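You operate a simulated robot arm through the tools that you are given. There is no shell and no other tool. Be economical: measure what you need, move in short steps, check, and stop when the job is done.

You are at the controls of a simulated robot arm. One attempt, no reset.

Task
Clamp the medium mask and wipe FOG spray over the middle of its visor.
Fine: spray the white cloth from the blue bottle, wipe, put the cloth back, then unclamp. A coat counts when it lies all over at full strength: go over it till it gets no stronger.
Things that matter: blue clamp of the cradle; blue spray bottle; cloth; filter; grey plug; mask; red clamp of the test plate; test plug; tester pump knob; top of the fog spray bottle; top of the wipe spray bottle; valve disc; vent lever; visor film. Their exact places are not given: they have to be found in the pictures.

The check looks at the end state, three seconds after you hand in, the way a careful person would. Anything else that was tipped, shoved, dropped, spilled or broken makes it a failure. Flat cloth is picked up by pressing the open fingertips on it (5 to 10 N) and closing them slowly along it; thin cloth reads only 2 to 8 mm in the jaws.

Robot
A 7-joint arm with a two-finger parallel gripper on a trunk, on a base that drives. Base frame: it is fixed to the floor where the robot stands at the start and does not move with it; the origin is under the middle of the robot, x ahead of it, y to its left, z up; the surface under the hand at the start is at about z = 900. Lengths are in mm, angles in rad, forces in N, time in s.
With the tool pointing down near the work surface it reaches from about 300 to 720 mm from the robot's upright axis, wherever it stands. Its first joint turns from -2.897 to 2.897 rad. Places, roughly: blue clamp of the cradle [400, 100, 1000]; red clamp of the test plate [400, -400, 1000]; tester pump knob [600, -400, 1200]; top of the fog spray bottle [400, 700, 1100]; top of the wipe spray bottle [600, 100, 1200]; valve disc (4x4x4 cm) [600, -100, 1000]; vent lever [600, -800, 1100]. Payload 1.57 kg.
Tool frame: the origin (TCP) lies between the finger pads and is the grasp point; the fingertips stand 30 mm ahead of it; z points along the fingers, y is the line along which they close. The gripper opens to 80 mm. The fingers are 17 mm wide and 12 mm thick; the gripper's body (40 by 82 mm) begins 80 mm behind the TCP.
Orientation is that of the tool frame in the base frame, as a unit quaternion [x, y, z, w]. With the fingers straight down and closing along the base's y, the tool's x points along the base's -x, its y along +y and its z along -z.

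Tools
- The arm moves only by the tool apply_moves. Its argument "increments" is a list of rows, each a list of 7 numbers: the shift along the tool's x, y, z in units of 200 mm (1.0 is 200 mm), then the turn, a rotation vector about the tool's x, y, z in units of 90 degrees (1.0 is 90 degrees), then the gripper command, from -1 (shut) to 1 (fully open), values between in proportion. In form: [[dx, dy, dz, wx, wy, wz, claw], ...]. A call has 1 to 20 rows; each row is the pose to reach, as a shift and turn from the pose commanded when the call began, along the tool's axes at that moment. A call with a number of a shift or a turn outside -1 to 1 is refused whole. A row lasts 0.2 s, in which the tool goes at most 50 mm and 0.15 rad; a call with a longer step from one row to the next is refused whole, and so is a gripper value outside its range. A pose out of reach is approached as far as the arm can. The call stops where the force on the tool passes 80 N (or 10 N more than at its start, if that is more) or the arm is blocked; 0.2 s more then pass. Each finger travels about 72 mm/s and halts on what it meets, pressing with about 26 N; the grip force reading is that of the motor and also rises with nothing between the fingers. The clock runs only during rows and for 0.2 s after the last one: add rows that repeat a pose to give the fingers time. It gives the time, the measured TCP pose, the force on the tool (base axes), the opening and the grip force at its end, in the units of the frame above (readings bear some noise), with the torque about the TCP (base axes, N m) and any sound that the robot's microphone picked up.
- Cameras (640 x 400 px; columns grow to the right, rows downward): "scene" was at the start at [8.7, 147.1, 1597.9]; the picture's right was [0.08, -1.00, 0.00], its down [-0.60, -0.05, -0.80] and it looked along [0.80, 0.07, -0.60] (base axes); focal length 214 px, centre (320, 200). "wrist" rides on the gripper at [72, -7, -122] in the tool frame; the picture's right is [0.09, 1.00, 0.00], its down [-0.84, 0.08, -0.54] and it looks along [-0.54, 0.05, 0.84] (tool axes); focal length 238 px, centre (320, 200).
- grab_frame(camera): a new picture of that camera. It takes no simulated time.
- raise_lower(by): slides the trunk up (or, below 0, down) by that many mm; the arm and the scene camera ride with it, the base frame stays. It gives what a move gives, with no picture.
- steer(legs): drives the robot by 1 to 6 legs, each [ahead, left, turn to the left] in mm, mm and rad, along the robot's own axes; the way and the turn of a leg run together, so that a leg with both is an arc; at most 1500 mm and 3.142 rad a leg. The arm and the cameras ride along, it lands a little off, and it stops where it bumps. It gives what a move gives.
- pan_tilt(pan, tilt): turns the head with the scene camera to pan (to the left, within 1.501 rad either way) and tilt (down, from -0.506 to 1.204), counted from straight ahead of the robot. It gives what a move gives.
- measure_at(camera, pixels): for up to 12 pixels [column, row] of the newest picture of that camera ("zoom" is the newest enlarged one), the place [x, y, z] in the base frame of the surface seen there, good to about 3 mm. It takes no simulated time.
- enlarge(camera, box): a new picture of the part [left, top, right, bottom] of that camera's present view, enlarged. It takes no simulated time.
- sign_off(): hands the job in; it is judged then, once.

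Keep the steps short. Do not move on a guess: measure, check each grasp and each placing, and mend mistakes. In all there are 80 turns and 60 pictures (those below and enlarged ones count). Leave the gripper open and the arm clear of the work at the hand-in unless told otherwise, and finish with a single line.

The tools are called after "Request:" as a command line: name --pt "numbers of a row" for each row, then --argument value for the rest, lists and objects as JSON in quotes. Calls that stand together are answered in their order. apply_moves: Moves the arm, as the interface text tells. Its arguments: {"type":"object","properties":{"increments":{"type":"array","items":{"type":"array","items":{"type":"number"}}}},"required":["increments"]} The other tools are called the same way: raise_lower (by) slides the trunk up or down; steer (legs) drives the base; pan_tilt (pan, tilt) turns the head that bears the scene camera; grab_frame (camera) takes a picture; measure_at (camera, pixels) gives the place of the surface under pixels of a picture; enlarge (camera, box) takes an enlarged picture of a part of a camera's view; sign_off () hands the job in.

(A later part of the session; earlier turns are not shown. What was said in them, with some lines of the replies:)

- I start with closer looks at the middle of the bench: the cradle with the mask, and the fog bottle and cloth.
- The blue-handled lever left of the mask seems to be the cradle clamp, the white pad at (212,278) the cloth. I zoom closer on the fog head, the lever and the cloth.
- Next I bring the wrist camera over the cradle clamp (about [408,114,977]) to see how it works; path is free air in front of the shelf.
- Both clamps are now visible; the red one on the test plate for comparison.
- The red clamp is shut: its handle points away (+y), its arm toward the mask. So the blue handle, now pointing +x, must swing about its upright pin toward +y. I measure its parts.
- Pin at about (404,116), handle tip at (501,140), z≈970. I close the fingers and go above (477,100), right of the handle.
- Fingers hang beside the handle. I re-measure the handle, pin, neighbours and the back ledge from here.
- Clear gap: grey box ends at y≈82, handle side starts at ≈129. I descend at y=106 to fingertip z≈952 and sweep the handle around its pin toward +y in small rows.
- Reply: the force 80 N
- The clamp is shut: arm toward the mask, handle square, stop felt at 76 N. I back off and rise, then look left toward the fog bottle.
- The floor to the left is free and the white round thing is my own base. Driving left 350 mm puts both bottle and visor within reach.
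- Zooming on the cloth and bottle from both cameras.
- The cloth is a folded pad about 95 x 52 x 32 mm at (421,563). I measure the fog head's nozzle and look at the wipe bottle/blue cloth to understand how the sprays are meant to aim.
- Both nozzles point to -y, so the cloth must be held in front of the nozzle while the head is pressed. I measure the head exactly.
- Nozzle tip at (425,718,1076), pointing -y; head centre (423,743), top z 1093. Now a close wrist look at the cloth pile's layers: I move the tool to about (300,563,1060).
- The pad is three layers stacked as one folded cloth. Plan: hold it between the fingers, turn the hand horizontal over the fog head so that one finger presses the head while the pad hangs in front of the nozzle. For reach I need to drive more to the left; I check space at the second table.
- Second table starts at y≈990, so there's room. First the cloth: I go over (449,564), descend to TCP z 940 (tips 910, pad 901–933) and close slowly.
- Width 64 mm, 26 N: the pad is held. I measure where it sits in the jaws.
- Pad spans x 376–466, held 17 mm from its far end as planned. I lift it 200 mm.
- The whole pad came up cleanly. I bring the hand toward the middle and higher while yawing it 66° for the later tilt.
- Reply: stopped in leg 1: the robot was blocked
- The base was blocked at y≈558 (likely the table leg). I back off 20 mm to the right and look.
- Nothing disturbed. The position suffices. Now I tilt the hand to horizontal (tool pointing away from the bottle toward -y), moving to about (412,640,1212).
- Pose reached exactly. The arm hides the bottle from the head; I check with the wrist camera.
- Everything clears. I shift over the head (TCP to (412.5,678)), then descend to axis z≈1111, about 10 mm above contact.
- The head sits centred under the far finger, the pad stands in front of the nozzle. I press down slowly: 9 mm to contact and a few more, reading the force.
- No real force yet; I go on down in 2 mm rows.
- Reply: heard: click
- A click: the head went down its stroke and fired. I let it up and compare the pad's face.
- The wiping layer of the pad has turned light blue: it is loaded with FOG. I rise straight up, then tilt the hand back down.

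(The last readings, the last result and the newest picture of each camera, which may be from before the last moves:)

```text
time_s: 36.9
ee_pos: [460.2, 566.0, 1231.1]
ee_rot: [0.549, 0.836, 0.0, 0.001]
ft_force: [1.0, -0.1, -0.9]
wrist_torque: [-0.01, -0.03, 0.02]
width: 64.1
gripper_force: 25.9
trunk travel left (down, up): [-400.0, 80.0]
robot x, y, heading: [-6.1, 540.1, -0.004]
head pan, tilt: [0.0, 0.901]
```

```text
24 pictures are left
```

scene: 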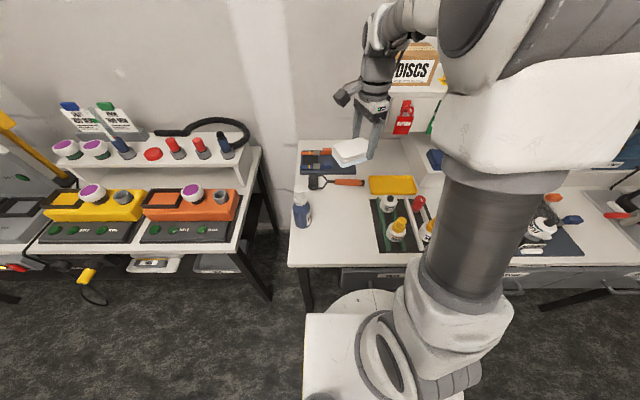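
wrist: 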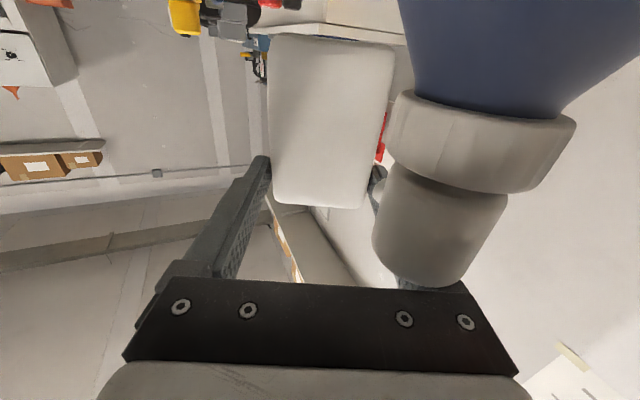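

Bottle stands as before. I yaw back 66°, pull back to x≈380, and drive right 290 mm to be near the mask.

Request:
apply_moves --pt "0.02 -0.04 0 0 0 -0.0815 -0.2" --pt "0.04 -0.08 0 0 0 -0.163 -0.2" --pt "0.06 -0.12 0 0 0 -0.2445 -0.2" --pt "0.08 -0.16 0 0 0 -0.326 -0.2" --pt "0.1 -0.2 0 0 0 -0.4075 -0.2" --pt "0.12 -0.24 0 0 0 -0.489 -0.2" --pt "0.14 -0.28 0 0 0 -0.5705 -0.2" --pt "0.16 -0.32 0 0 0 -0.652 -0.2" --pt "0.16 -0.365 0 0 0 -0.7335 -0.2" --pt "0.16 -0.365 0 0 0 -0.7335 -0.2"

Request:
steer --legs '[[0, -290, 0]]'

Request:
pan_tilt --pan -0.45 --tilt 0.85

Request:
grab_frame --camera "scene"

```text
time_s: 39.1
ee_pos: [380.9, 567.7, 1231.0]
ee_rot: [0.004, 1.0, 0.0, 0.0]
ft_force: [-0.2, 0.6, -0.8]
wrist_torque: [0.02, -0.02, -0.03]
width: 64.2
gripper_force: 25.9
trunk travel left (down, up): [-400.0, 80.0]
robot x, y, heading: [-3.3, 545.3, -0.01]
head pan, tilt: [0.0, 0.901]
```

```text
time_s: 41.9
ee_pos: [380.0, 278.4, 1232.3]
ee_rot: [0.004, 1.0, 0.001, 0.0]
ft_force: [0.1, 0.0, -0.9]
wrist_torque: [0.04, -0.03, -0.02]
width: 64.2
gripper_force: 26.3
trunk travel left (down, up): [-400.0, 80.0]
robot x, y, heading: [-3.4, 253.3, -0.008]
head pan, tilt: [0.0, 0.901]
```

```text
time_s: 42.8
ee_pos: [378.6, 278.7, 1231.9]
ee_rot: [0.005, 1.0, 0.001, 0.0]
ft_force: [0.1, -1.6, -0.9]
wrist_torque: [-0.02, -0.03, 0.01]
width: 64.1
gripper_force: 26.2
trunk travel left (down, up): [-400.0, 80.0]
robot x, y, heading: [-1.5, 257.6, -0.014]
head pan, tilt: [-0.45, 0.85]
```

```text
23 pictures are left
```

scene: 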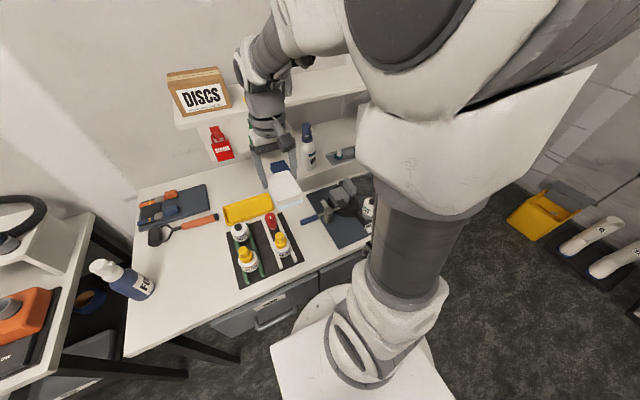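

The arm hides the mask from the head camera. I bring the hand to about (290,130,1231) so the wrist camera sees the visor beside the pad.

Request:
apply_moves --pt "0.1 -0.18 0 0 0 0 -0.2" --pt "0.2 -0.36 0 0 0 0 -0.2" --pt "0.3 -0.54 0 0 0 0 -0.2" --pt "0.4 -0.7 0 0 0 0 -0.2" --pt "0.45 -0.72 0 0 0 0 -0.2" --pt "0.45 -0.72 0 0 0 0 -0.2"

Request:
grab_frame --camera "wrist"

Request:
enlarge --camera "wrist" --box '[100, 70, 300, 200]'

```text
time_s: 44.2
ee_pos: [287.9, 135.5, 1221.8]
ee_rot: [0.006, 1.0, 0.002, -0.016]
ft_force: [0.3, 0.0, -0.8]
wrist_torque: [-0.01, -0.04, 0.0]
width: 63.8
gripper_force: 25.9
trunk travel left (down, up): [-400.0, 80.0]
robot x, y, heading: [-4.1, 257.2, -0.007]
head pan, tilt: [-0.45, 0.85]
```

```text
22 pictures are left
```

wrist: 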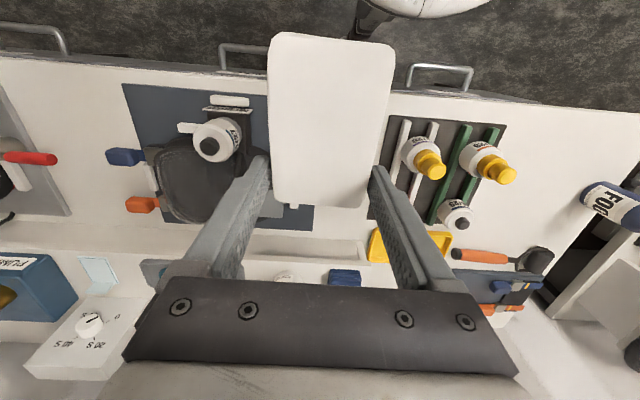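

```text
3.08 times, centred on (200, 135) of wrist
```

zoom: 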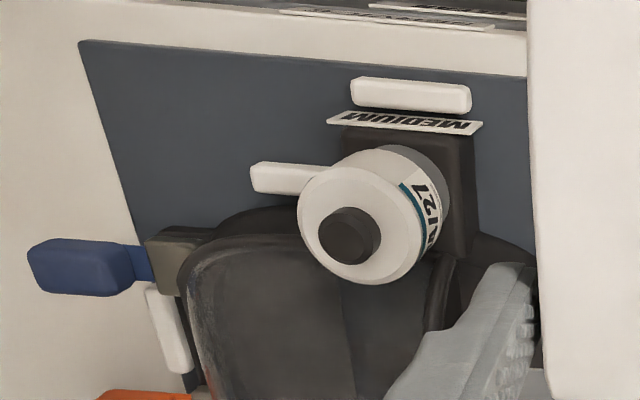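

I measure the visor surface over a grid.

Request:
measure_at --camera "wrist" --pixels '[[165, 155], [185, 155], [205, 165], [230, 165], [165, 175], [185, 175], [205, 175], [225, 175], [175, 195], [195, 195], [180, 212], [205, 205]]'

Request:
measure_at --camera "zoom" --pixels '[[350, 235], [380, 180], [340, 260], [300, 230], [435, 300], [410, 300], [200, 300], [440, 240], [240, 245]]'

```text
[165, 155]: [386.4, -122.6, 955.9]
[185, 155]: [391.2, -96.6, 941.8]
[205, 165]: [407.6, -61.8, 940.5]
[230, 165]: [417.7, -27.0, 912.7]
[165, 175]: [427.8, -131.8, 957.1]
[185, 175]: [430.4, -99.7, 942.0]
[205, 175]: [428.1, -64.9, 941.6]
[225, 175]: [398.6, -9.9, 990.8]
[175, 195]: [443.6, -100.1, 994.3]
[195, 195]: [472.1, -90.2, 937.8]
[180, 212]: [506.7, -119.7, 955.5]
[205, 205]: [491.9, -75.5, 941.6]
```

```text
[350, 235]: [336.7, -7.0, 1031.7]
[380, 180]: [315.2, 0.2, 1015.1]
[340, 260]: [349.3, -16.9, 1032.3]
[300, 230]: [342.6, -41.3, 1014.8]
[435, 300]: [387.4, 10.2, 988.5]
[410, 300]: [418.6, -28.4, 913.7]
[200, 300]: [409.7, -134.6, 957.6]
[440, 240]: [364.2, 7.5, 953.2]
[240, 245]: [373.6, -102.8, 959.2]
```

The visor is see-through (readings fall through to ~941; rim ≈957, one hit at 994). Its middle from the first picture is about (432,-72). I move above it (TCP ≈ (460,-70), so the pad is centred at x≈432) and stop at z≈1080.

Request:
apply_moves --pt "-0.14 -0.17 0 0 0 0 -0.2" --pt "-0.28 -0.34 0 0 0 0 -0.2" --pt "-0.42 -0.51 0 0 0 0 -0.2" --pt "-0.56 -0.68 0 0 0 0 -0.2" --pt "-0.7 -0.85 0 0 0 0 -0.2" --pt "-0.86 -1 0 0 0 0 -0.2" --pt "-0.86 -1 0.2 0 0 0 -0.2" --pt "-0.86 -1 0.4 0 0 0 -0.2" --pt "-0.86 -1 0.6 0 0 0 -0.2" --pt "-0.86 -1 0.7 0 0 0 -0.2" --pt "-0.86 -1 0.7 0 0 0 -0.2"

Request:
pan_tilt --pan -0.4 --tilt 0.9

Request:
grab_frame --camera "scene"

Request:
grab_frame --camera "wrist"

```text
time_s: 46.6
ee_pos: [458.7, -66.4, 1093.0]
ee_rot: [0.005, 1.0, 0.0, 0.0]
ft_force: [-0.6, -0.6, -0.7]
wrist_torque: [-0.01, -0.04, 0.0]
width: 64.1
gripper_force: 25.7
trunk travel left (down, up): [-400.0, 80.0]
robot x, y, heading: [-3.3, 256.2, -0.008]
head pan, tilt: [-0.45, 0.85]
```

```text
time_s: 47.2
ee_pos: [459.0, -65.5, 1091.0]
ee_rot: [0.005, 1.0, 0.0, 0.0]
ft_force: [0.1, -0.9, -1.2]
wrist_torque: [0.02, -0.02, -0.02]
width: 64.1
gripper_force: 25.9
trunk travel left (down, up): [-400.0, 80.0]
robot x, y, heading: [-5.1, 255.3, -0.003]
head pan, tilt: [-0.4, 0.901]
```

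```text
20 pictures are left
```

scene: 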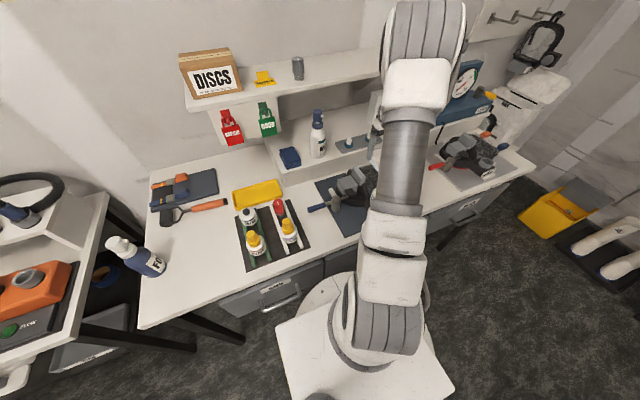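

```text
19 pictures are left
```

wrist: 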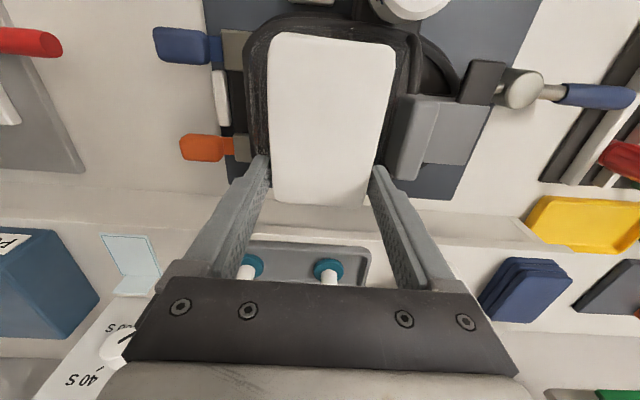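

Good view: visor rim around the pad. I measure the rim and the grey block beside it.

Request:
measure_at --camera "wrist" --pixels '[[257, 60], [257, 110], [262, 140], [290, 25], [340, 22], [380, 30], [402, 120], [400, 165], [425, 110], [403, 70], [400, 15], [445, 10]]'

Request:
enlarge --camera "wrist" --box '[230, 0, 470, 150]'

```text
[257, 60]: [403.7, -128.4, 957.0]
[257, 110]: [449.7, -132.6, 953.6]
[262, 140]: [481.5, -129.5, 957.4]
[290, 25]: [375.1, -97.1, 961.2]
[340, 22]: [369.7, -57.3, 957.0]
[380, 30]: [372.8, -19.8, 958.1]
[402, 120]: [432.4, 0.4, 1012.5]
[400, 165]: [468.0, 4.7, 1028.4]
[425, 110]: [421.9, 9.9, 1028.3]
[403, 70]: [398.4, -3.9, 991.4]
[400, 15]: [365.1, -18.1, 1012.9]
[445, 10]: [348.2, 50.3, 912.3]
```

```text
2.67 times, centred on (350, 75) of wrist
```

zoom: 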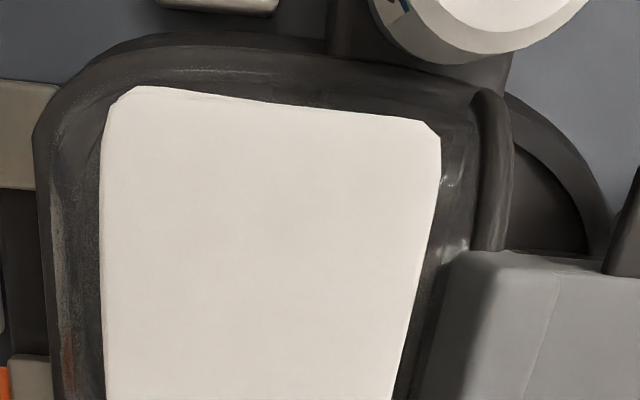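

Visor rim: x 372–~510, y -132 to -10, so its middle is about (441,-70); the grey block starts at y≈0. I lower to TCP z≈1040 (pad underside ≈1000).

Request:
apply_moves --pt "-0.03 -0.02 0.08 0 0 0 -0.2" --pt "-0.03 -0.02 0.16 0 0 0 -0.2" --pt "-0.03 -0.02 0.22 0 0 0 -0.2" --pt "-0.03 -0.02 0.24 0 0 0 -0.2" --pt "-0.03 -0.02 0.26 0 0 0 -0.2" --pt "-0.03 -0.02 0.26 0 0 0 -0.2"

```text
time_s: 48.6
ee_pos: [464.0, -69.3, 1039.8]
ee_rot: [0.004, 1.0, 0.0, 0.0]
ft_force: [-0.2, 0.7, -0.2]
wrist_torque: [-0.02, -0.01, 0.03]
width: 64.3
gripper_force: 26.0
trunk travel left (down, up): [-400.0, 80.0]
robot x, y, heading: [-3.8, 256.8, -0.004]
head pan, tilt: [-0.4, 0.901]
```

No touch yet; 6 mm further in 1 mm rows.

Request:
apply_moves --pt "0 0 0.005 0 0 0 -0.2" --pt "0 0 0.01 0 0 0 -0.2" --pt "0 0 0.015 0 0 0 -0.2" --pt "0 0 0.02 0 0 0 -0.2" --pt "0 0 0.025 0 0 0 -0.2" --pt "0 0 0.03 0 0 0 -0.2"

```text
time_s: 50.0
ee_pos: [464.8, -70.7, 1036.4]
ee_rot: [0.004, 1.0, -0.002, 0.004]
ft_force: [3.0, -1.7, 25.0]
wrist_torque: [0.53, 0.64, 0.05]
width: 64.5
gripper_force: 25.8
trunk travel left (down, up): [-400.0, 80.0]
robot x, y, heading: [-3.3, 255.4, -0.003]
head pan, tilt: [-0.4, 0.901]
```

Contact: visor top ≈997. 25 N is a bit much; I ease 2 mm up (~8 N) and do a first serpentine wipe.

Request:
apply_moves --pt "0 0 -0.01 0 0 0 -0.2" --pt "0 0.03 -0.009 0 0 0 -0.2" --pt "0 0.06 -0.009 0 0 0 -0.2" --pt "0 0.02 -0.009 0 0 0 -0.2" --pt "0 -0.02 -0.009 0 0 0 -0.2" --pt "0 -0.06 -0.009 0 0 0 -0.2" --pt "0 -0.1 -0.007 0 0 0 -0.2" --pt "0 -0.06 -0.009 0 0 0 -0.2" --pt "-0.04 -0.02 -0.009 0 0 0 -0.2" --pt "-0.08 0.02 -0.009 0 0 0 -0.2" --pt "-0.08 0.06 -0.009 0 0 0 -0.2" --pt "-0.04 0.06 -0.009 0 0 0 -0.2" --pt "0 0.06 -0.009 0 0 0 -0.2" --pt "0.04 0.06 -0.009 0 0 0 -0.2" --pt "0.04 0.02 -0.009 0 0 0 -0.2" --pt "0.04 -0.02 -0.009 0 0 0 -0.2" --pt "0.04 -0.06 -0.009 0 0 0 -0.2" --pt "0.04 -0.1 -0.007 0 0 0 -0.2" --pt "0 -0.06 -0.009 0 0 0 -0.2" --pt "0 0 -0.009 0 0 0 -0.2"

Request:
enlarge --camera "wrist" --box '[230, 0, 470, 150]'

```text
time_s: 54.2
ee_pos: [464.9, -68.8, 1035.7]
ee_rot: [0.004, 1.0, 0.0, 0.0]
ft_force: [0.3, 0.2, 0.6]
wrist_torque: [0.08, 0.04, -0.03]
width: 64.3
gripper_force: 26.1
trunk travel left (down, up): [-400.0, 80.0]
robot x, y, heading: [-4.2, 255.2, -0.005]
head pan, tilt: [-0.4, 0.901]
```

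```text
2.67 times, centred on (350, 75) of wrist
```

zoom: 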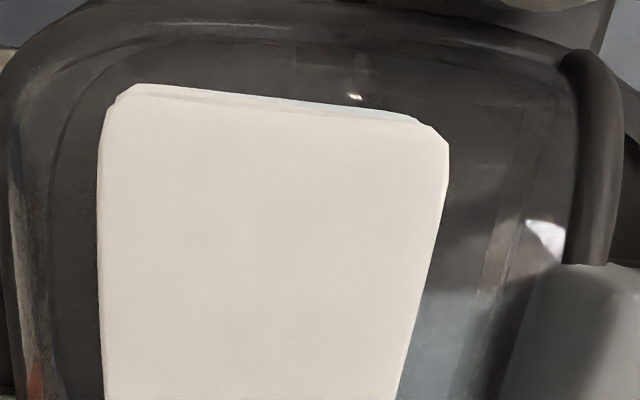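

Force fell to ~0.6 N (pad settled in the jaws), but a bluish coat is visible right of the pad. I lower 1.5 mm to find the pressure.

Request:
apply_moves --pt "0 0 0.004 0 0 0 -0.2" --pt "0 0 0.008 0 0 0 -0.2" --pt "0 0 0.008 0 0 0 -0.2"

```text
time_s: 55.0
ee_pos: [465.0, -68.8, 1035.7]
ee_rot: [0.004, 1.0, -0.001, 0.001]
ft_force: [0.7, 1.2, 11.3]
wrist_torque: [0.46, 0.23, -0.06]
width: 63.9
gripper_force: 26.1
trunk travel left (down, up): [-400.0, 80.0]
robot x, y, heading: [-6.0, 252.0, -0.009]
head pan, tilt: [-0.4, 0.901]
```

11 N, borne on the +y edge. Before more wiping I lift away (up and to the left) to see how the coat looks.

Request:
apply_moves --pt "0 0 -0.1 0 0 0 -0.2" --pt "0 0 -0.3 0 0 0 -0.2" --pt "0 0.1 -0.5 0 0 0 -0.2" --pt "0.1 0.3 -0.55 0 0 0 -0.2" --pt "0.2 0.5 -0.6 0 0 0 -0.2" --pt "0.3 0.68 -0.6 0 0 0 -0.2" --pt "0.3 0.68 -0.6 0 0 0 -0.2"

Request:
enlarge --camera "wrist" --box '[100, 30, 300, 190]'

```text
time_s: 56.6
ee_pos: [405.4, 66.9, 1153.9]
ee_rot: [0.005, 1.0, 0.0, 0.0]
ft_force: [-0.4, 0.9, 0.0]
wrist_torque: [0.0, -0.02, 0.04]
width: 64.1
gripper_force: 25.8
trunk travel left (down, up): [-400.0, 80.0]
robot x, y, heading: [-4.4, 254.2, -0.007]
head pan, tilt: [-0.4, 0.901]
```

```text
2.50 times, centred on (200, 110) of wrist
```

zoom: 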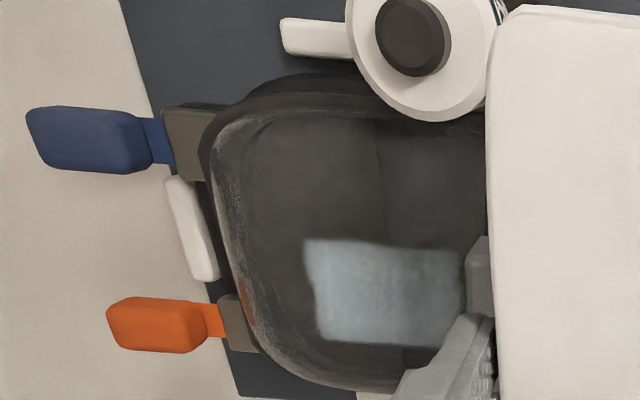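

A light-blue coat patch shows. I measure its corners.

Request:
measure_at --camera "zoom" --pixels '[[312, 250], [320, 325], [435, 335], [455, 260], [385, 245], [380, 290], [420, 300], [340, 290], [260, 250], [380, 150], [300, 180], [380, 380]]'

```text
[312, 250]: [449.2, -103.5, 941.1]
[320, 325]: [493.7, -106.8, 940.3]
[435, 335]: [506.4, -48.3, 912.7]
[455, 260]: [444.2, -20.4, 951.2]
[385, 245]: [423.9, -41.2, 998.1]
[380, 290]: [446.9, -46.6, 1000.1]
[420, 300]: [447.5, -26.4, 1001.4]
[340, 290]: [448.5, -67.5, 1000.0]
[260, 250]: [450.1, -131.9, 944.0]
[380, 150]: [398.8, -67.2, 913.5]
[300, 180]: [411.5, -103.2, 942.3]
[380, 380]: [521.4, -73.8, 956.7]
```

The coat lies at z≈1000, x 424–468, y about -77 to -15; at y=-100 the visor drops to 994, so the -y half of the middle was missed. I go back with the hand tilted 0.12 rad (−y side down), to y≈-88, hovering at 1042.

Request:
apply_moves --pt "-0.1 -0.2 0 0 0 0 -0.2" --pt "-0.2 -0.4 0 0 0 0 -0.2" --pt "-0.3 -0.6 0 -0.03 0 0 -0.2" --pt "-0.3 -0.775 0.1 -0.077 0 0 -0.2" --pt "-0.3 -0.775 0.3 -0.077 0 0 -0.2" --pt "-0.3 -0.775 0.48 -0.077 0 0 -0.2" --pt "-0.3 -0.775 0.54 -0.077 0 0 -0.2" --pt "-0.3 -0.775 0.56 -0.077 0 0 -0.2" --pt "-0.3 -0.775 0.575 -0.077 0 0 -0.2" --pt "-0.3 -0.775 0.58 -0.077 0 0 -0.2"

```text
time_s: 58.8
ee_pos: [465.3, -89.2, 1037.3]
ee_rot: [0.004, 0.998, 0.059, -0.001]
ft_force: [0.1, 0.0, 0.4]
wrist_torque: [-0.01, -0.05, 0.0]
width: 64.2
gripper_force: 26.0
trunk travel left (down, up): [-400.0, 80.0]
robot x, y, heading: [-4.5, 254.7, -0.007]
head pan, tilt: [-0.4, 0.901]
```

Tilt is right. Lower 4 mm more in 1 mm rows.

Request:
apply_moves --pt "0 0 0.005 0 0 0 -0.2" --pt "0 0 0.01 0 0 0 -0.2" --pt "0 0 0.015 0 0 0 -0.2" --pt "0 0 0.02 0 0 0 -0.2"

```text
time_s: 59.8
ee_pos: [463.1, -88.2, 1033.5]
ee_rot: [0.004, 0.998, 0.06, 0.0]
ft_force: [-0.2, 0.3, 0.0]
wrist_torque: [-0.01, -0.03, 0.0]
width: 64.3
gripper_force: 26.1
trunk travel left (down, up): [-400.0, 80.0]
robot x, y, heading: [-2.5, 252.7, -0.009]
head pan, tilt: [-0.4, 0.901]
```

Request:
apply_moves --pt "0 0 0.005 0 0 0 -0.2" --pt "0 0 0.01 0 0 0 -0.2" --pt "0 0 0.015 0 0 0 -0.2" --pt "0 0 0.015 0 0 0 -0.2"

```text
time_s: 60.8
ee_pos: [463.9, -89.0, 1032.7]
ee_rot: [0.005, 0.998, 0.059, 0.002]
ft_force: [2.5, -1.7, 20.4]
wrist_torque: [0.16, 0.78, 0.05]
width: 63.9
gripper_force: 25.9
trunk travel left (down, up): [-400.0, 80.0]
robot x, y, heading: [-5.7, 254.8, -0.008]
head pan, tilt: [-0.4, 0.901]
```

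Now evenly borne (torque small). I ease to ~10 N and wipe in strokes along the tilted plane.

Request:
apply_moves --pt "0 0 -0.005 0 0 0 -0.2" --pt "0 0.05 -0.005 0 0 0 -0.2" --pt "0 0.1 -0.005 0 0 0 -0.2" --pt "0 0.05 -0.005 0 0 0 -0.2" --pt "0 0 -0.005 0 0 0 -0.2" --pt "0 -0.05 -0.004 0 0 0 -0.2" --pt "0.06 -0.05 -0.004 0 0 0 -0.2" --pt "0.06 0 -0.004 0 0 0 -0.2" --pt "0.06 0.05 -0.004 0 0 0 -0.2" --pt "0.06 0.1 -0.005 0 0 0 -0.2" --pt "0 0.1 -0.005 0 0 0 -0.2" --pt "-0.06 0.1 -0.004 0 0 0 -0.2" --pt "-0.06 0.05 -0.004 0 0 0 -0.2" --pt "-0.06 0 -0.004 0 0 0 -0.2" --pt "-0.06 -0.05 -0.003 0 0 0 -0.2" --pt "0 -0.05 -0.003 0 0 0 -0.2" --pt "0 0 -0.003 0 0 0 -0.2" --pt "0 0.05 -0.003 0 0 0 -0.2" --pt "0 0 -0.003 0 0 0 -0.2" --pt "0 0 -0.003 0 0 0 -0.2"

```text
time_s: 65.0
ee_pos: [464.2, -88.4, 1032.1]
ee_rot: [0.004, 0.998, 0.06, 0.0]
ft_force: [0.2, -0.5, -0.5]
wrist_torque: [0.02, -0.02, 0.03]
width: 63.9
gripper_force: 26.2
trunk travel left (down, up): [-400.0, 80.0]
robot x, y, heading: [-3.8, 256.9, -0.01]
head pan, tilt: [-0.4, 0.901]
```

Force is ~0 again at the end. I lift aside and look at the coat and at the pad's seat.

Request:
apply_moves --pt "0 0 -0.1 0 0 0 -0.2" --pt "0 0 -0.3 0 0 0 -0.2" --pt "0 0.15 -0.5 0.03 0 0 -0.2" --pt "0.1 0.35 -0.6 0.077 0 0 -0.2" --pt "0.2 0.55 -0.7 0.077 0 0 -0.2" --pt "0.3 0.75 -0.7 0.077 0 0 -0.2" --pt "0.3 0.85 -0.7 0.077 0 0 -0.2" --pt "0.3 0.85 -0.7 0.077 0 0 -0.2"

Request:
enlarge --camera "wrist" --box '[100, 30, 300, 190]'

Request:
grab_frame --camera "scene"

```text
time_s: 66.8
ee_pos: [404.6, 64.7, 1190.9]
ee_rot: [0.004, 1.0, 0.0, 0.0]
ft_force: [-0.1, 0.1, -1.2]
wrist_torque: [-0.02, -0.04, 0.01]
width: 64.1
gripper_force: 25.6
trunk travel left (down, up): [-400.0, 80.0]
robot x, y, heading: [-4.7, 255.5, -0.01]
head pan, tilt: [-0.4, 0.901]
```

```text
2.50 times, centred on (200, 110) of wrist
```

zoom: 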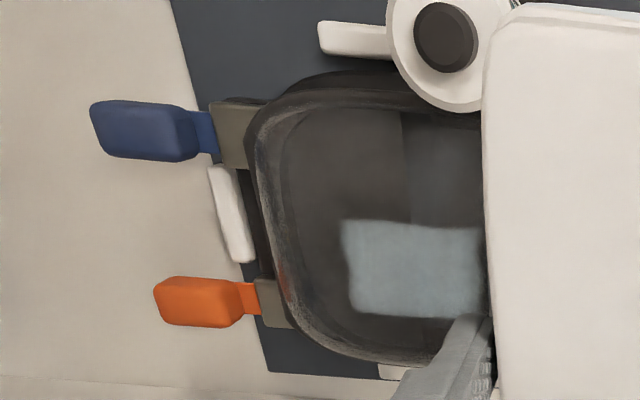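

```text
14 pictures are left
```

scene: 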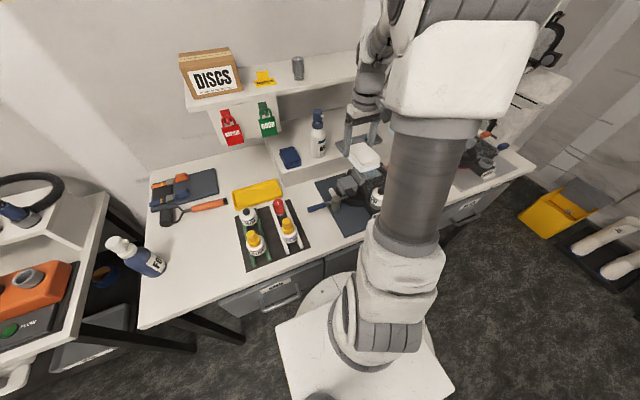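

The patch looks the same shape with sharp edges — I measure its edges again to see whether it grew.

Request:
measure_at --camera "zoom" --pixels '[[350, 228], [352, 265], [360, 300], [380, 230], [420, 230], [470, 240], [370, 260], [450, 300], [390, 308], [478, 270]]'

Request:
enlarge --camera "wrist" --box '[190, 100, 270, 165]'

```text
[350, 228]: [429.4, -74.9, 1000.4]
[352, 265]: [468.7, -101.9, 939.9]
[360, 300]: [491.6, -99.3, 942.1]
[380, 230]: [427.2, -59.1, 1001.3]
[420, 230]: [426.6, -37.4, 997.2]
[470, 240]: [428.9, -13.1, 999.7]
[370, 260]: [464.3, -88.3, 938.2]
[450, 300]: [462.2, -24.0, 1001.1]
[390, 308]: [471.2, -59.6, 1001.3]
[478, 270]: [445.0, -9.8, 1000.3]
```

```text
6.15 times, centred on (230, 132) of wrist
```

zoom: 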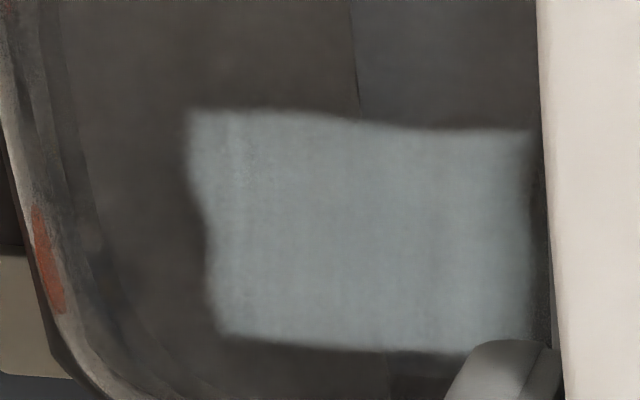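

The patch is a fixed area ("visor film"): x 423–473, y -77 to -9, flat at z≈1000. To cover its +y edge without the finger hitting the grey block, I'll turn the hand 90° so the pad's short end points to +y. First a look at how the pad sits.

Request:
enlarge --camera "scene" --box '[335, 90, 400, 180]'

Request:
apply_moves --pt "0 -0.05 0 0 0 -0.091 -0.2" --pt "0 -0.1 0 0 0 -0.182 -0.2" --pt "-0.02 -0.15 0 0 0 -0.273 -0.2" --pt "-0.05 -0.2 0 0 0 -0.364 -0.2" --pt "-0.08 -0.25 0 0 0 -0.455 -0.2" --pt "-0.11 -0.3 0 0 0 -0.546 -0.2" --pt "-0.14 -0.35 0 0 0 -0.637 -0.2" --pt "-0.17 -0.4 0 0 0 -0.728 -0.2" --pt "-0.2 -0.45 0 0 0 -0.819 -0.2" --pt "-0.217 -0.5 0 0 0 -0.91 -0.2" --pt "-0.217 -0.5 0 0 0 -1 -0.2" --pt "-0.217 -0.5 0 0 0 -1 -0.2"

```text
4.44 times, centred on (368, 135) of scene
```

zoom: 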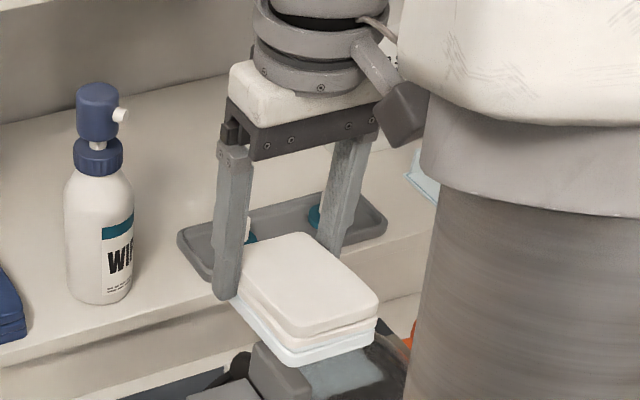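

```text
time_s: 69.4
ee_pos: [449.0, -35.3, 1191.3]
ee_rot: [-0.704, 0.71, 0.0, 0.0]
ft_force: [-0.5, -0.5, -1.1]
wrist_torque: [0.03, -0.01, 0.01]
width: 63.9
gripper_force: 25.9
trunk travel left (down, up): [-400.0, 80.0]
robot x, y, heading: [-5.4, 255.1, -0.007]
head pan, tilt: [-0.4, 0.901]
```

Hand turned; tool x now points to -y. I move to y≈-26 and lower to z≈1042.

Request:
apply_moves --pt "-0.045 0 0.2 0 0 0 -0.2" --pt "-0.045 0 0.4 0 0 0 -0.2" --pt "-0.045 0 0.6 0 0 0 -0.2" --pt "-0.045 0 0.7 0 0 0 -0.2" --pt "-0.045 0 0.735 0 0 0 -0.2" --pt "-0.045 0 0.745 0 0 0 -0.2" --pt "-0.045 0 0.755 0 0 0 -0.2" --pt "-0.045 0 0.765 0 0 0 -0.2" --pt "-0.045 0 0.765 0 0 0 -0.2"

Request:
grab_frame --camera "wrist"

```text
time_s: 71.4
ee_pos: [447.2, -26.2, 1038.6]
ee_rot: [-0.704, 0.71, 0.0, -0.001]
ft_force: [-0.2, 0.4, 3.8]
wrist_torque: [0.08, 0.04, 0.06]
width: 64.2
gripper_force: 26.2
trunk travel left (down, up): [-400.0, 80.0]
robot x, y, heading: [-5.2, 252.1, -0.003]
head pan, tilt: [-0.4, 0.901]
```

```text
11 pictures are left
```

wrist: 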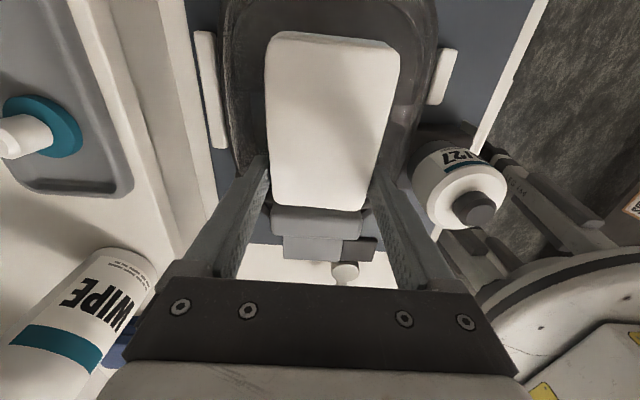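

Touching at 3.8 N, pad lying over the whole film, end just short of the grey block. I press ~1 mm more and wipe back and forth, with slowly deepening pressure.

Request:
apply_moves --pt "0 0 0.004 0 0 0 -0.2" --pt "0 0.04 0.004 0 0 0 -0.2" --pt "0 0.08 0.004 0 0 0 -0.2" --pt "0 0.04 0.004 0 0 0 -0.2" --pt "0 0 0.004 0 0 0 -0.2" --pt "0 -0.04 0.004 0 0 0 -0.2" --pt "0 -0.08 0.004 0 0 0 -0.2" --pt "0 -0.04 0.005 0 0 0 -0.2" --pt "0 0 0.005 0 0 0 -0.2" --pt "0.04 0.04 0.005 0 0 0 -0.2" --pt "0.08 0.04 0.005 0 0 0 -0.2" --pt "0.04 0.04 0.005 0 0 0 -0.2" --pt "0 0.04 0.005 0 0 0 -0.2" --pt "0 0 0.005 0 0 0 -0.2" --pt "0 -0.04 0.005 0 0 0 -0.2" --pt "0.04 -0.04 0.005 0 0 0 -0.2" --pt "0.08 -0.04 0.005 0 0 0 -0.2" --pt "0.04 -0.04 0.005 0 0 0 -0.2" --pt "0 -0.02 0.005 0 0 0 -0.2" --pt "0 0 0.005 0 0 0 -0.2"

```text
time_s: 75.6
ee_pos: [449.8, -27.0, 1036.7]
ee_rot: [-0.704, 0.71, -0.001, 0.001]
ft_force: [7.4, -2.3, 10.5]
wrist_torque: [0.19, -0.37, -0.19]
width: 64.3
gripper_force: 26.2
trunk travel left (down, up): [-400.0, 80.0]
robot x, y, heading: [-7.8, 255.5, -0.006]
head pan, tilt: [-0.4, 0.901]
```

10 N held throughout. A second round, with extra strokes near both y-edges.

Request:
apply_moves --pt "-0.01 0 0 0 0 0 -0.2" --pt "-0.01 0.04 0 0 0 0 -0.2" --pt "-0.01 0.08 0 0 0 0 -0.2" --pt "-0.01 0.04 0 0 0 0 -0.2" --pt "-0.01 0 0 0 0 0 -0.2" --pt "-0.01 -0.04 0 0 0 0 -0.2" --pt "-0.01 -0.08 0 0 0 0 -0.2" --pt "-0.01 -0.04 0 0 0 0 -0.2" --pt "-0.01 0.04 0 0 0 0 -0.2" --pt "-0.01 0 0 0 0 0 -0.2" --pt "0.05 0 0 0 0 0 -0.2" --pt "0.05 0.06 0 0 0 0 -0.2" --pt "0.05 0 0 0 0 0 -0.2" --pt "0.05 -0.06 0 0 0 0 -0.2" --pt "0.05 0 0 0 0 0 -0.2" --pt "0 0.04 0 0 0 0 -0.2" --pt "-0.01 0 0 0 0 0 -0.2" --pt "-0.01 -0.06 0 0 0 0 -0.2" --pt "-0.01 0 0 0 0 0 -0.2" --pt "-0.01 0.04 0 0 0 0 -0.2"

Request:
apply_moves --pt "0 0 -0.05 0 0 0 -0.2" --pt "0 0 -0.25 0 0 0 -0.2" --pt "0 0 -0.45 0 0 0 -0.2" --pt "-0.1 0.1 -0.65 0 0 0.091 -0.2" --pt "-0.2 0.15 -0.75 0 0 0.182 -0.2" --pt "-0.3 0.2 -0.75 0 0 0.273 -0.2" --pt "-0.4 0.25 -0.75 0 0 0.364 -0.2" --pt "-0.45 0.25 -0.75 0 0 0.455 -0.2" --pt "-0.45 0.25 -0.75 0 0 0.546 -0.2" --pt "-0.45 0.25 -0.75 0 0 0.637 -0.2" --pt "-0.45 0.25 -0.75 0 0 0.728 -0.2" --pt "-0.45 0.25 -0.75 0 0 0.819 -0.2" --pt "-0.45 0.25 -0.75 0 0 0.91 -0.2" --pt "-0.45 0.25 -0.75 0 0 1 -0.2" --pt "-0.45 0.25 -0.75 0 0 1 -0.2"

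Request:
enlarge --camera "wrist" --box '[190, 100, 270, 165]'

```text
time_s: 79.8
ee_pos: [439.3, -25.0, 1036.8]
ee_rot: [-0.704, 0.71, -0.001, 0.001]
ft_force: [4.6, -0.4, 6.0]
wrist_torque: [0.16, -0.29, -0.14]
width: 64.1
gripper_force: 25.7
trunk travel left (down, up): [-400.0, 80.0]
robot x, y, heading: [-8.1, 254.7, -0.009]
head pan, tilt: [-0.4, 0.901]
```

```text
time_s: 83.0
ee_pos: [390.4, 65.6, 1187.6]
ee_rot: [0.005, 1.0, 0.0, 0.0]
ft_force: [-0.2, -1.6, -0.8]
wrist_torque: [0.01, 0.0, 0.02]
width: 64.4
gripper_force: 25.9
trunk travel left (down, up): [-400.0, 80.0]
robot x, y, heading: [-5.2, 254.6, -0.003]
head pan, tilt: [-0.4, 0.901]
```

```text
6.15 times, centred on (230, 132) of wrist
```

zoom: 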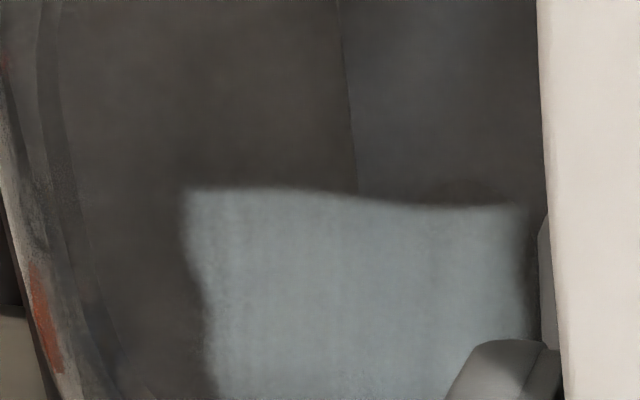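

The film shows an even, unchanged-in-extent blue coat. One wider enlargement to check all four edges.

Request:
apply_moves --pt "0.05 0.1 -0.1 0 0 0 -0.2" --pt "0.05 0.2 -0.2 0 0 0 -0.2" --pt "0.05 0.25 -0.2 0 0 0 -0.2"

Request:
enlarge --camera "wrist" --box '[170, 100, 270, 170]'

```text
time_s: 83.8
ee_pos: [381.8, 115.0, 1226.9]
ee_rot: [0.004, 1.0, 0.0, 0.0]
ft_force: [-0.3, -0.9, -1.5]
wrist_torque: [0.01, -0.01, -0.02]
width: 64.0
gripper_force: 25.9
trunk travel left (down, up): [-400.0, 80.0]
robot x, y, heading: [-4.8, 256.9, -0.007]
head pan, tilt: [-0.4, 0.901]
```

```text
5.71 times, centred on (220, 135) of wrist
```

zoom: 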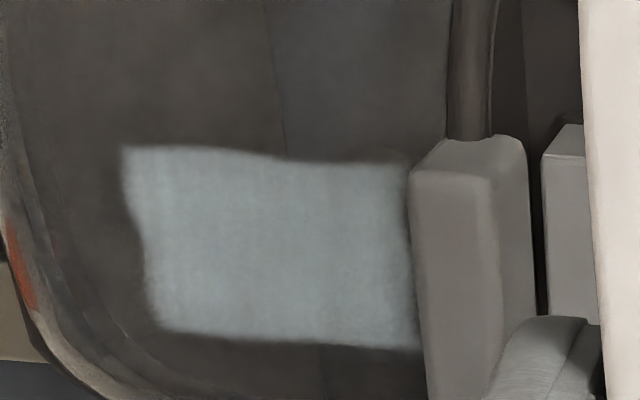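

Coat even right to its edges and no longer changing. Now the cloth goes back: I carry it toward (449,564).

Request:
apply_moves --pt "0 0.24 0 0 0 0 -0.2" --pt "0 0.48 0 0 0 0 -0.2" --pt "0 0.72 0 0 0 0 -0.2" --pt "0 0.95 0 0 0 0 -0.2" --pt "0 1 0 0 0 0 -0.2"

Request:
apply_moves --pt "-0.05 0.24 0 0 0 0 -0.2" --pt "-0.1 0.48 0 0 0 0 -0.2" --pt "-0.2 0.7 0 0 0 0 -0.2" --pt "-0.3 0.9 0 0 0 0 -0.2" --pt "-0.335 1 0.1 0 0 0 -0.2" --pt "-0.335 1 0.3 0 0 0 -0.2" --pt "-0.335 1 0.5 0 0 0 -0.2" --pt "-0.335 1 0.7 0 0 0 -0.2" --pt "-0.335 1 0.7 0 0 0 -0.2"

Request:
pan_tilt --pan 0.4 --tilt 0.9

Request:
grab_frame --camera "wrist"

```text
time_s: 85.0
ee_pos: [384.3, 315.6, 1227.2]
ee_rot: [0.004, 1.0, 0.0, 0.0]
ft_force: [-0.3, 0.3, -0.5]
wrist_torque: [-0.01, 0.0, -0.01]
width: 63.6
gripper_force: 25.9
trunk travel left (down, up): [-400.0, 80.0]
robot x, y, heading: [-1.2, 254.9, -0.007]
head pan, tilt: [-0.4, 0.901]
```

```text
time_s: 87.0
ee_pos: [451.9, 515.2, 1085.3]
ee_rot: [0.005, 1.0, 0.001, 0.0]
ft_force: [-0.1, 0.7, -0.3]
wrist_torque: [0.04, -0.02, -0.01]
width: 64.0
gripper_force: 26.3
trunk travel left (down, up): [-400.0, 80.0]
robot x, y, heading: [-4.9, 252.4, -0.007]
head pan, tilt: [-0.4, 0.901]
```

```text
time_s: 88.1
ee_pos: [452.3, 515.1, 1086.9]
ee_rot: [0.005, 1.0, 0.0, 0.0]
ft_force: [0.1, 0.2, 0.2]
wrist_torque: [-0.02, 0.0, -0.01]
width: 63.9
gripper_force: 25.7
trunk travel left (down, up): [-400.0, 80.0]
robot x, y, heading: [-7.7, 255.3, -0.007]
head pan, tilt: [0.4, 0.901]
```

```text
8 pictures are left
```

wrist: 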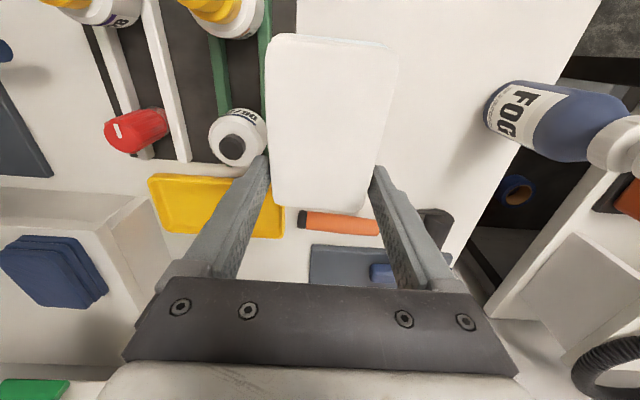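

Needs 49 mm more to the left. Then lower to z≈942.

Request:
apply_moves --pt "0.015 0.12 0 0 0 0 -0.2" --pt "0.015 0.245 0.05 0 0 0 -0.2" --pt "0.015 0.245 0.25 0 0 0 -0.2" --pt "0.015 0.245 0.45 0 0 0 -0.2" --pt "0.015 0.245 0.6 0 0 0 -0.2" --pt "0.015 0.245 0.68 0 0 0 -0.2" --pt "0.015 0.245 0.715 0 0 0 -0.2" --pt "0.015 0.245 0.722 0 0 0 -0.2" --pt "0.015 0.245 0.73 0 0 0 -0.2"

```text
time_s: 90.1
ee_pos: [449.7, 563.9, 941.5]
ee_rot: [0.004, 1.0, 0.0, 0.0]
ft_force: [0.7, -0.5, -0.5]
wrist_torque: [0.01, 0.0, 0.0]
width: 64.2
gripper_force: 25.8
trunk travel left (down, up): [-400.0, 80.0]
robot x, y, heading: [-7.0, 254.3, -0.006]
head pan, tilt: [0.4, 0.901]
```

Request:
apply_moves --pt "0 0 0.005 0 0 0 -0.2" --pt "0 0 0.01 0 0 0 -0.2" --pt "0 0 0.015 0 0 0 -0.2" --pt "0 0 0.02 0 0 0 -0.2" --pt "0 0 0.02 0 0 0 -0.2"

```text
time_s: 91.3
ee_pos: [448.3, 564.2, 940.1]
ee_rot: [0.005, 1.0, 0.001, 0.001]
ft_force: [-1.8, -1.7, 20.6]
wrist_torque: [-0.28, -0.45, 0.02]
width: 63.8
gripper_force: 26.3
trunk travel left (down, up): [-400.0, 80.0]
robot x, y, heading: [-4.1, 249.6, -0.01]
head pan, tilt: [0.4, 0.901]
```

The pad rests on the table (20 N). I ease up 2 mm, open slowly, and rise.

Request:
apply_moves --pt "0 0 -0.01 0 0 0 -0.2" --pt "0 0 -0.01 0 0 0 0.4" --pt "0 0 -0.01 0 0 0 0.65" --pt "0 0 -0.01 0 0 0 0.8" --pt "0 0 -0.01 0 0 0 1" --pt "0 0 -0.01 0 0 0 1" --pt "0 0 -0.1 0 0 0 1" --pt "0 0 -0.3 0 0 0 1" --pt "0 0 -0.5 0 0 0 1" --pt "0 0 -0.7 0 0 0 1" --pt "0.1 -0.1 -0.9 0 0 0 1" --pt "0.2 -0.3 -1 0 0 0 1"

Request:
grab_frame --camera "wrist"

Request:
measure_at --camera "wrist" --pixels '[[320, 200]]'

```text
time_s: 93.9
ee_pos: [406.8, 505.0, 1136.9]
ee_rot: [0.005, 1.0, 0.0, 0.0]
ft_force: [0.8, -0.6, 0.5]
wrist_torque: [-0.03, -0.03, 0.01]
width: 80.2
gripper_force: 0.0
trunk travel left (down, up): [-400.0, 80.0]
robot x, y, heading: [-3.2, 251.0, -0.011]
head pan, tilt: [0.4, 0.901]
```

```text
7 pictures are left
```

wrist: 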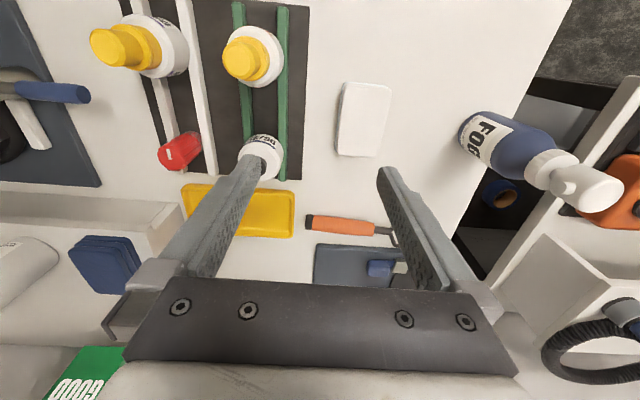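

```text
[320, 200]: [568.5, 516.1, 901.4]
```

The cloth lies back in place, hand empty. Next the unclamping: with fingers closed I go above (372,193), on the near side of the blue handle.

Request:
apply_moves --pt "0.04 -0.24 0 0 0 0 0" --pt "0.08 -0.48 0 0 0 0 -1" --pt "0.12 -0.72 0 0 0 0 -1" --pt "0.16 -0.95 0 0 0 0 -1" --pt "0.18 -1 0 0 0 0 -1"

Request:
apply_moves --pt "0 -0.24 0 0 0 0 -1" --pt "0 -0.48 0 0 0 0 -1" --pt "0 -0.56 0.1 0 0 0 -1" --pt "0 -0.56 0.3 0 0 0 -1" --pt "0 -0.56 0.4 0 0 0 -1" --pt "0 -0.56 0.4 0 0 0 -1"

Request:
grab_frame --camera "wrist"

```text
time_s: 95.1
ee_pos: [369.0, 303.3, 1136.0]
ee_rot: [0.004, 1.0, 0.0, 0.0]
ft_force: [0.1, -0.6, 0.5]
wrist_torque: [0.01, 0.03, 0.01]
width: 0.0
gripper_force: 21.0
trunk travel left (down, up): [-400.0, 80.0]
robot x, y, heading: [-6.1, 256.6, -0.004]
head pan, tilt: [0.4, 0.901]
```

```text
time_s: 96.5
ee_pos: [369.4, 193.6, 1056.5]
ee_rot: [0.004, 1.0, 0.0, 0.0]
ft_force: [-0.8, 0.0, 0.1]
wrist_torque: [0.02, 0.04, 0.03]
width: 0.0
gripper_force: 21.2
trunk travel left (down, up): [-400.0, 80.0]
robot x, y, heading: [-6.5, 252.0, -0.009]
head pan, tilt: [0.4, 0.901]
```

```text
6 pictures are left
```

wrist: 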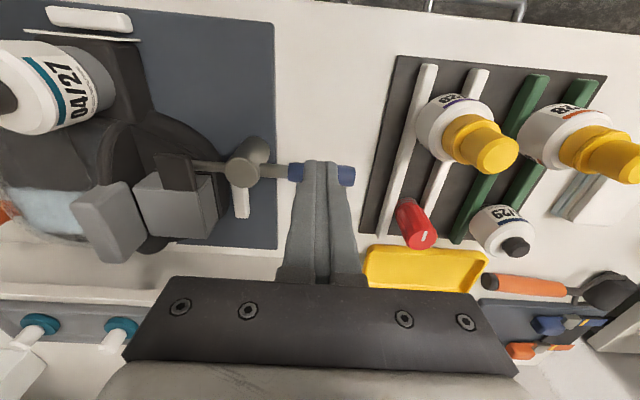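

Request:
measure_at --camera "wrist" --pixels '[[243, 174], [295, 172], [348, 176], [395, 215], [465, 150], [180, 172]]'

```text
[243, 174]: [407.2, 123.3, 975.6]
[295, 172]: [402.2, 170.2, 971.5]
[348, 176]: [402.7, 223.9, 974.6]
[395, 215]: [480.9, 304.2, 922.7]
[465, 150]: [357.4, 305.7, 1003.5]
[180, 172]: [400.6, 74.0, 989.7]
```

Handle at x≈403, y 165–226; pin (406,122). I descend beside it and sweep it back around toward +x.

Request:
apply_moves --pt "0 0 0.15 0 0 0 -1" --pt "0 0 0.3 0 0 0 -1" --pt "0 0 0.3725 0 0 0 -1" --pt "-0.0925 0.002 0.3725 0 0 0 -1" --pt "-0.1425 0.01 0.3725 0 0 0 -1" --pt "-0.189 0.013 0.3725 0 0 0 -1" --pt "-0.2375 0.01 0.3725 0 0 0 -1" --pt "-0.28 0.0015 0.3725 0 0 0 -1" --pt "-0.3275 -0.0155 0.3725 0 0 0 -1" --pt "-0.37 -0.0365 0.3725 0 0 0 -1" --pt "-0.41 -0.063 0.3725 0 0 0 -1" --pt "-0.4445 -0.0915 0.3725 0 0 0 -1" --pt "-0.4775 -0.128 0.3725 0 0 0 -1" --pt "-0.5045 -0.168 0.3725 0 0 0 -1" --pt "-0.515 -0.19 0.3725 0 0 0 -1" --pt "-0.515 -0.19 0.3725 0 0 0 -1"

Request:
grab_frame --camera "wrist"

```text
time_s: 99.9
ee_pos: [467.9, 162.3, 983.2]
ee_rot: [0.001, 1.0, 0.003, -0.004]
ft_force: [-22.6, 40.7, 10.2]
wrist_torque: [0.78, 0.4, 0.08]
width: 0.1
gripper_force: 21.6
trunk travel left (down, up): [-400.0, 80.0]
robot x, y, heading: [-8.0, 252.4, -0.0]
head pan, tilt: [0.4, 0.901]
```

```text
5 pictures are left
```

wrist: 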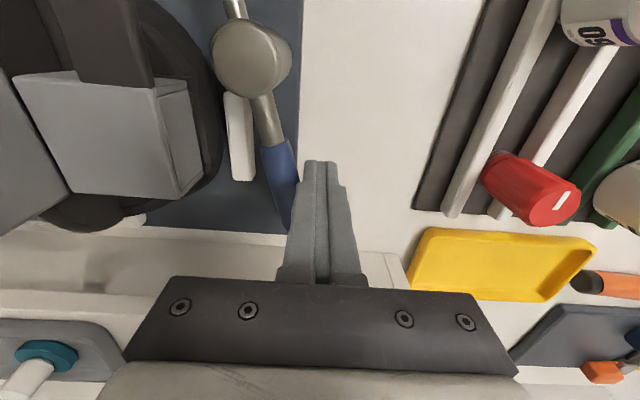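

Handle is back at its open stop (46 N felt). I back off to +y, rise, open the gripper and pull the arm clear.

Request:
apply_moves --pt "0 0.06 0 0 0 0 -1" --pt "0 0.12 0 0 0 0 -1" --pt "0 0.12 -0.2 0 0 0 -1" --pt "0 0.12 -0.4 0 0 0 -1" --pt "0 0.12 -0.6 0 0 0 -1" --pt "0.1 0.2 -0.8 0 0 0 0" --pt "0.25 0.3 -0.95 0 0 0 1" --pt "0.4 0.45 -1 0 0 0 1" --pt "0.55 0.6 -1 0 0 0 1" --pt "0.55 0.6 -1 0 0 0 1"

Request:
pan_tilt --pan -0.1 --tilt 0.85

Request:
grab_frame --camera "scene"

Request:
enlarge --camera "wrist" --box '[0, 50, 330, 260]'

```text
time_s: 102.1
ee_pos: [363.5, 275.6, 1183.2]
ee_rot: [0.006, 1.0, -0.001, -0.001]
ft_force: [0.8, 0.5, 0.1]
wrist_torque: [0.01, -0.03, -0.01]
width: 80.0
gripper_force: 0.1
trunk travel left (down, up): [-400.0, 80.0]
robot x, y, heading: [-3.7, 255.0, -0.007]
head pan, tilt: [0.4, 0.901]
```

```text
time_s: 103.0
ee_pos: [363.0, 274.5, 1183.0]
ee_rot: [0.005, 1.0, 0.0, 0.0]
ft_force: [-0.5, -0.2, -0.3]
wrist_torque: [-0.02, 0.0, -0.05]
width: 80.0
gripper_force: 0.1
trunk travel left (down, up): [-400.0, 80.0]
robot x, y, heading: [-4.9, 252.6, -0.009]
head pan, tilt: [-0.099, 0.85]
```

```text
4 pictures are left
```

scene: 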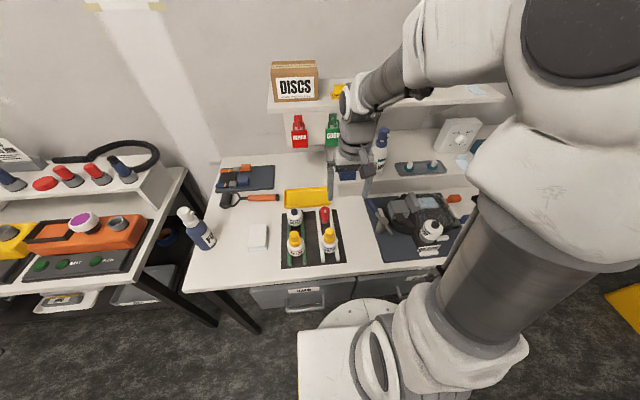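

```text
1.90 times, centred on (165, 155) of wrist
```

zoom: 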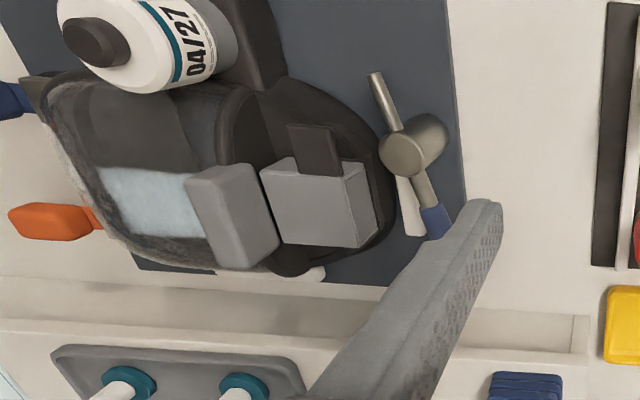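

The clamp is open, the coat covers the film, the cloth is back, the bottle is upright, the gripper is open and the arm is clear. I hand in.

Request:
sign_off

```text
The job is handed in.
```

The job is handed in: the medium mask was clamped, FOG from the cloth was wiped over the middle of its visor until the coat got no stronger, the cloth was put back and the mask unclamped.
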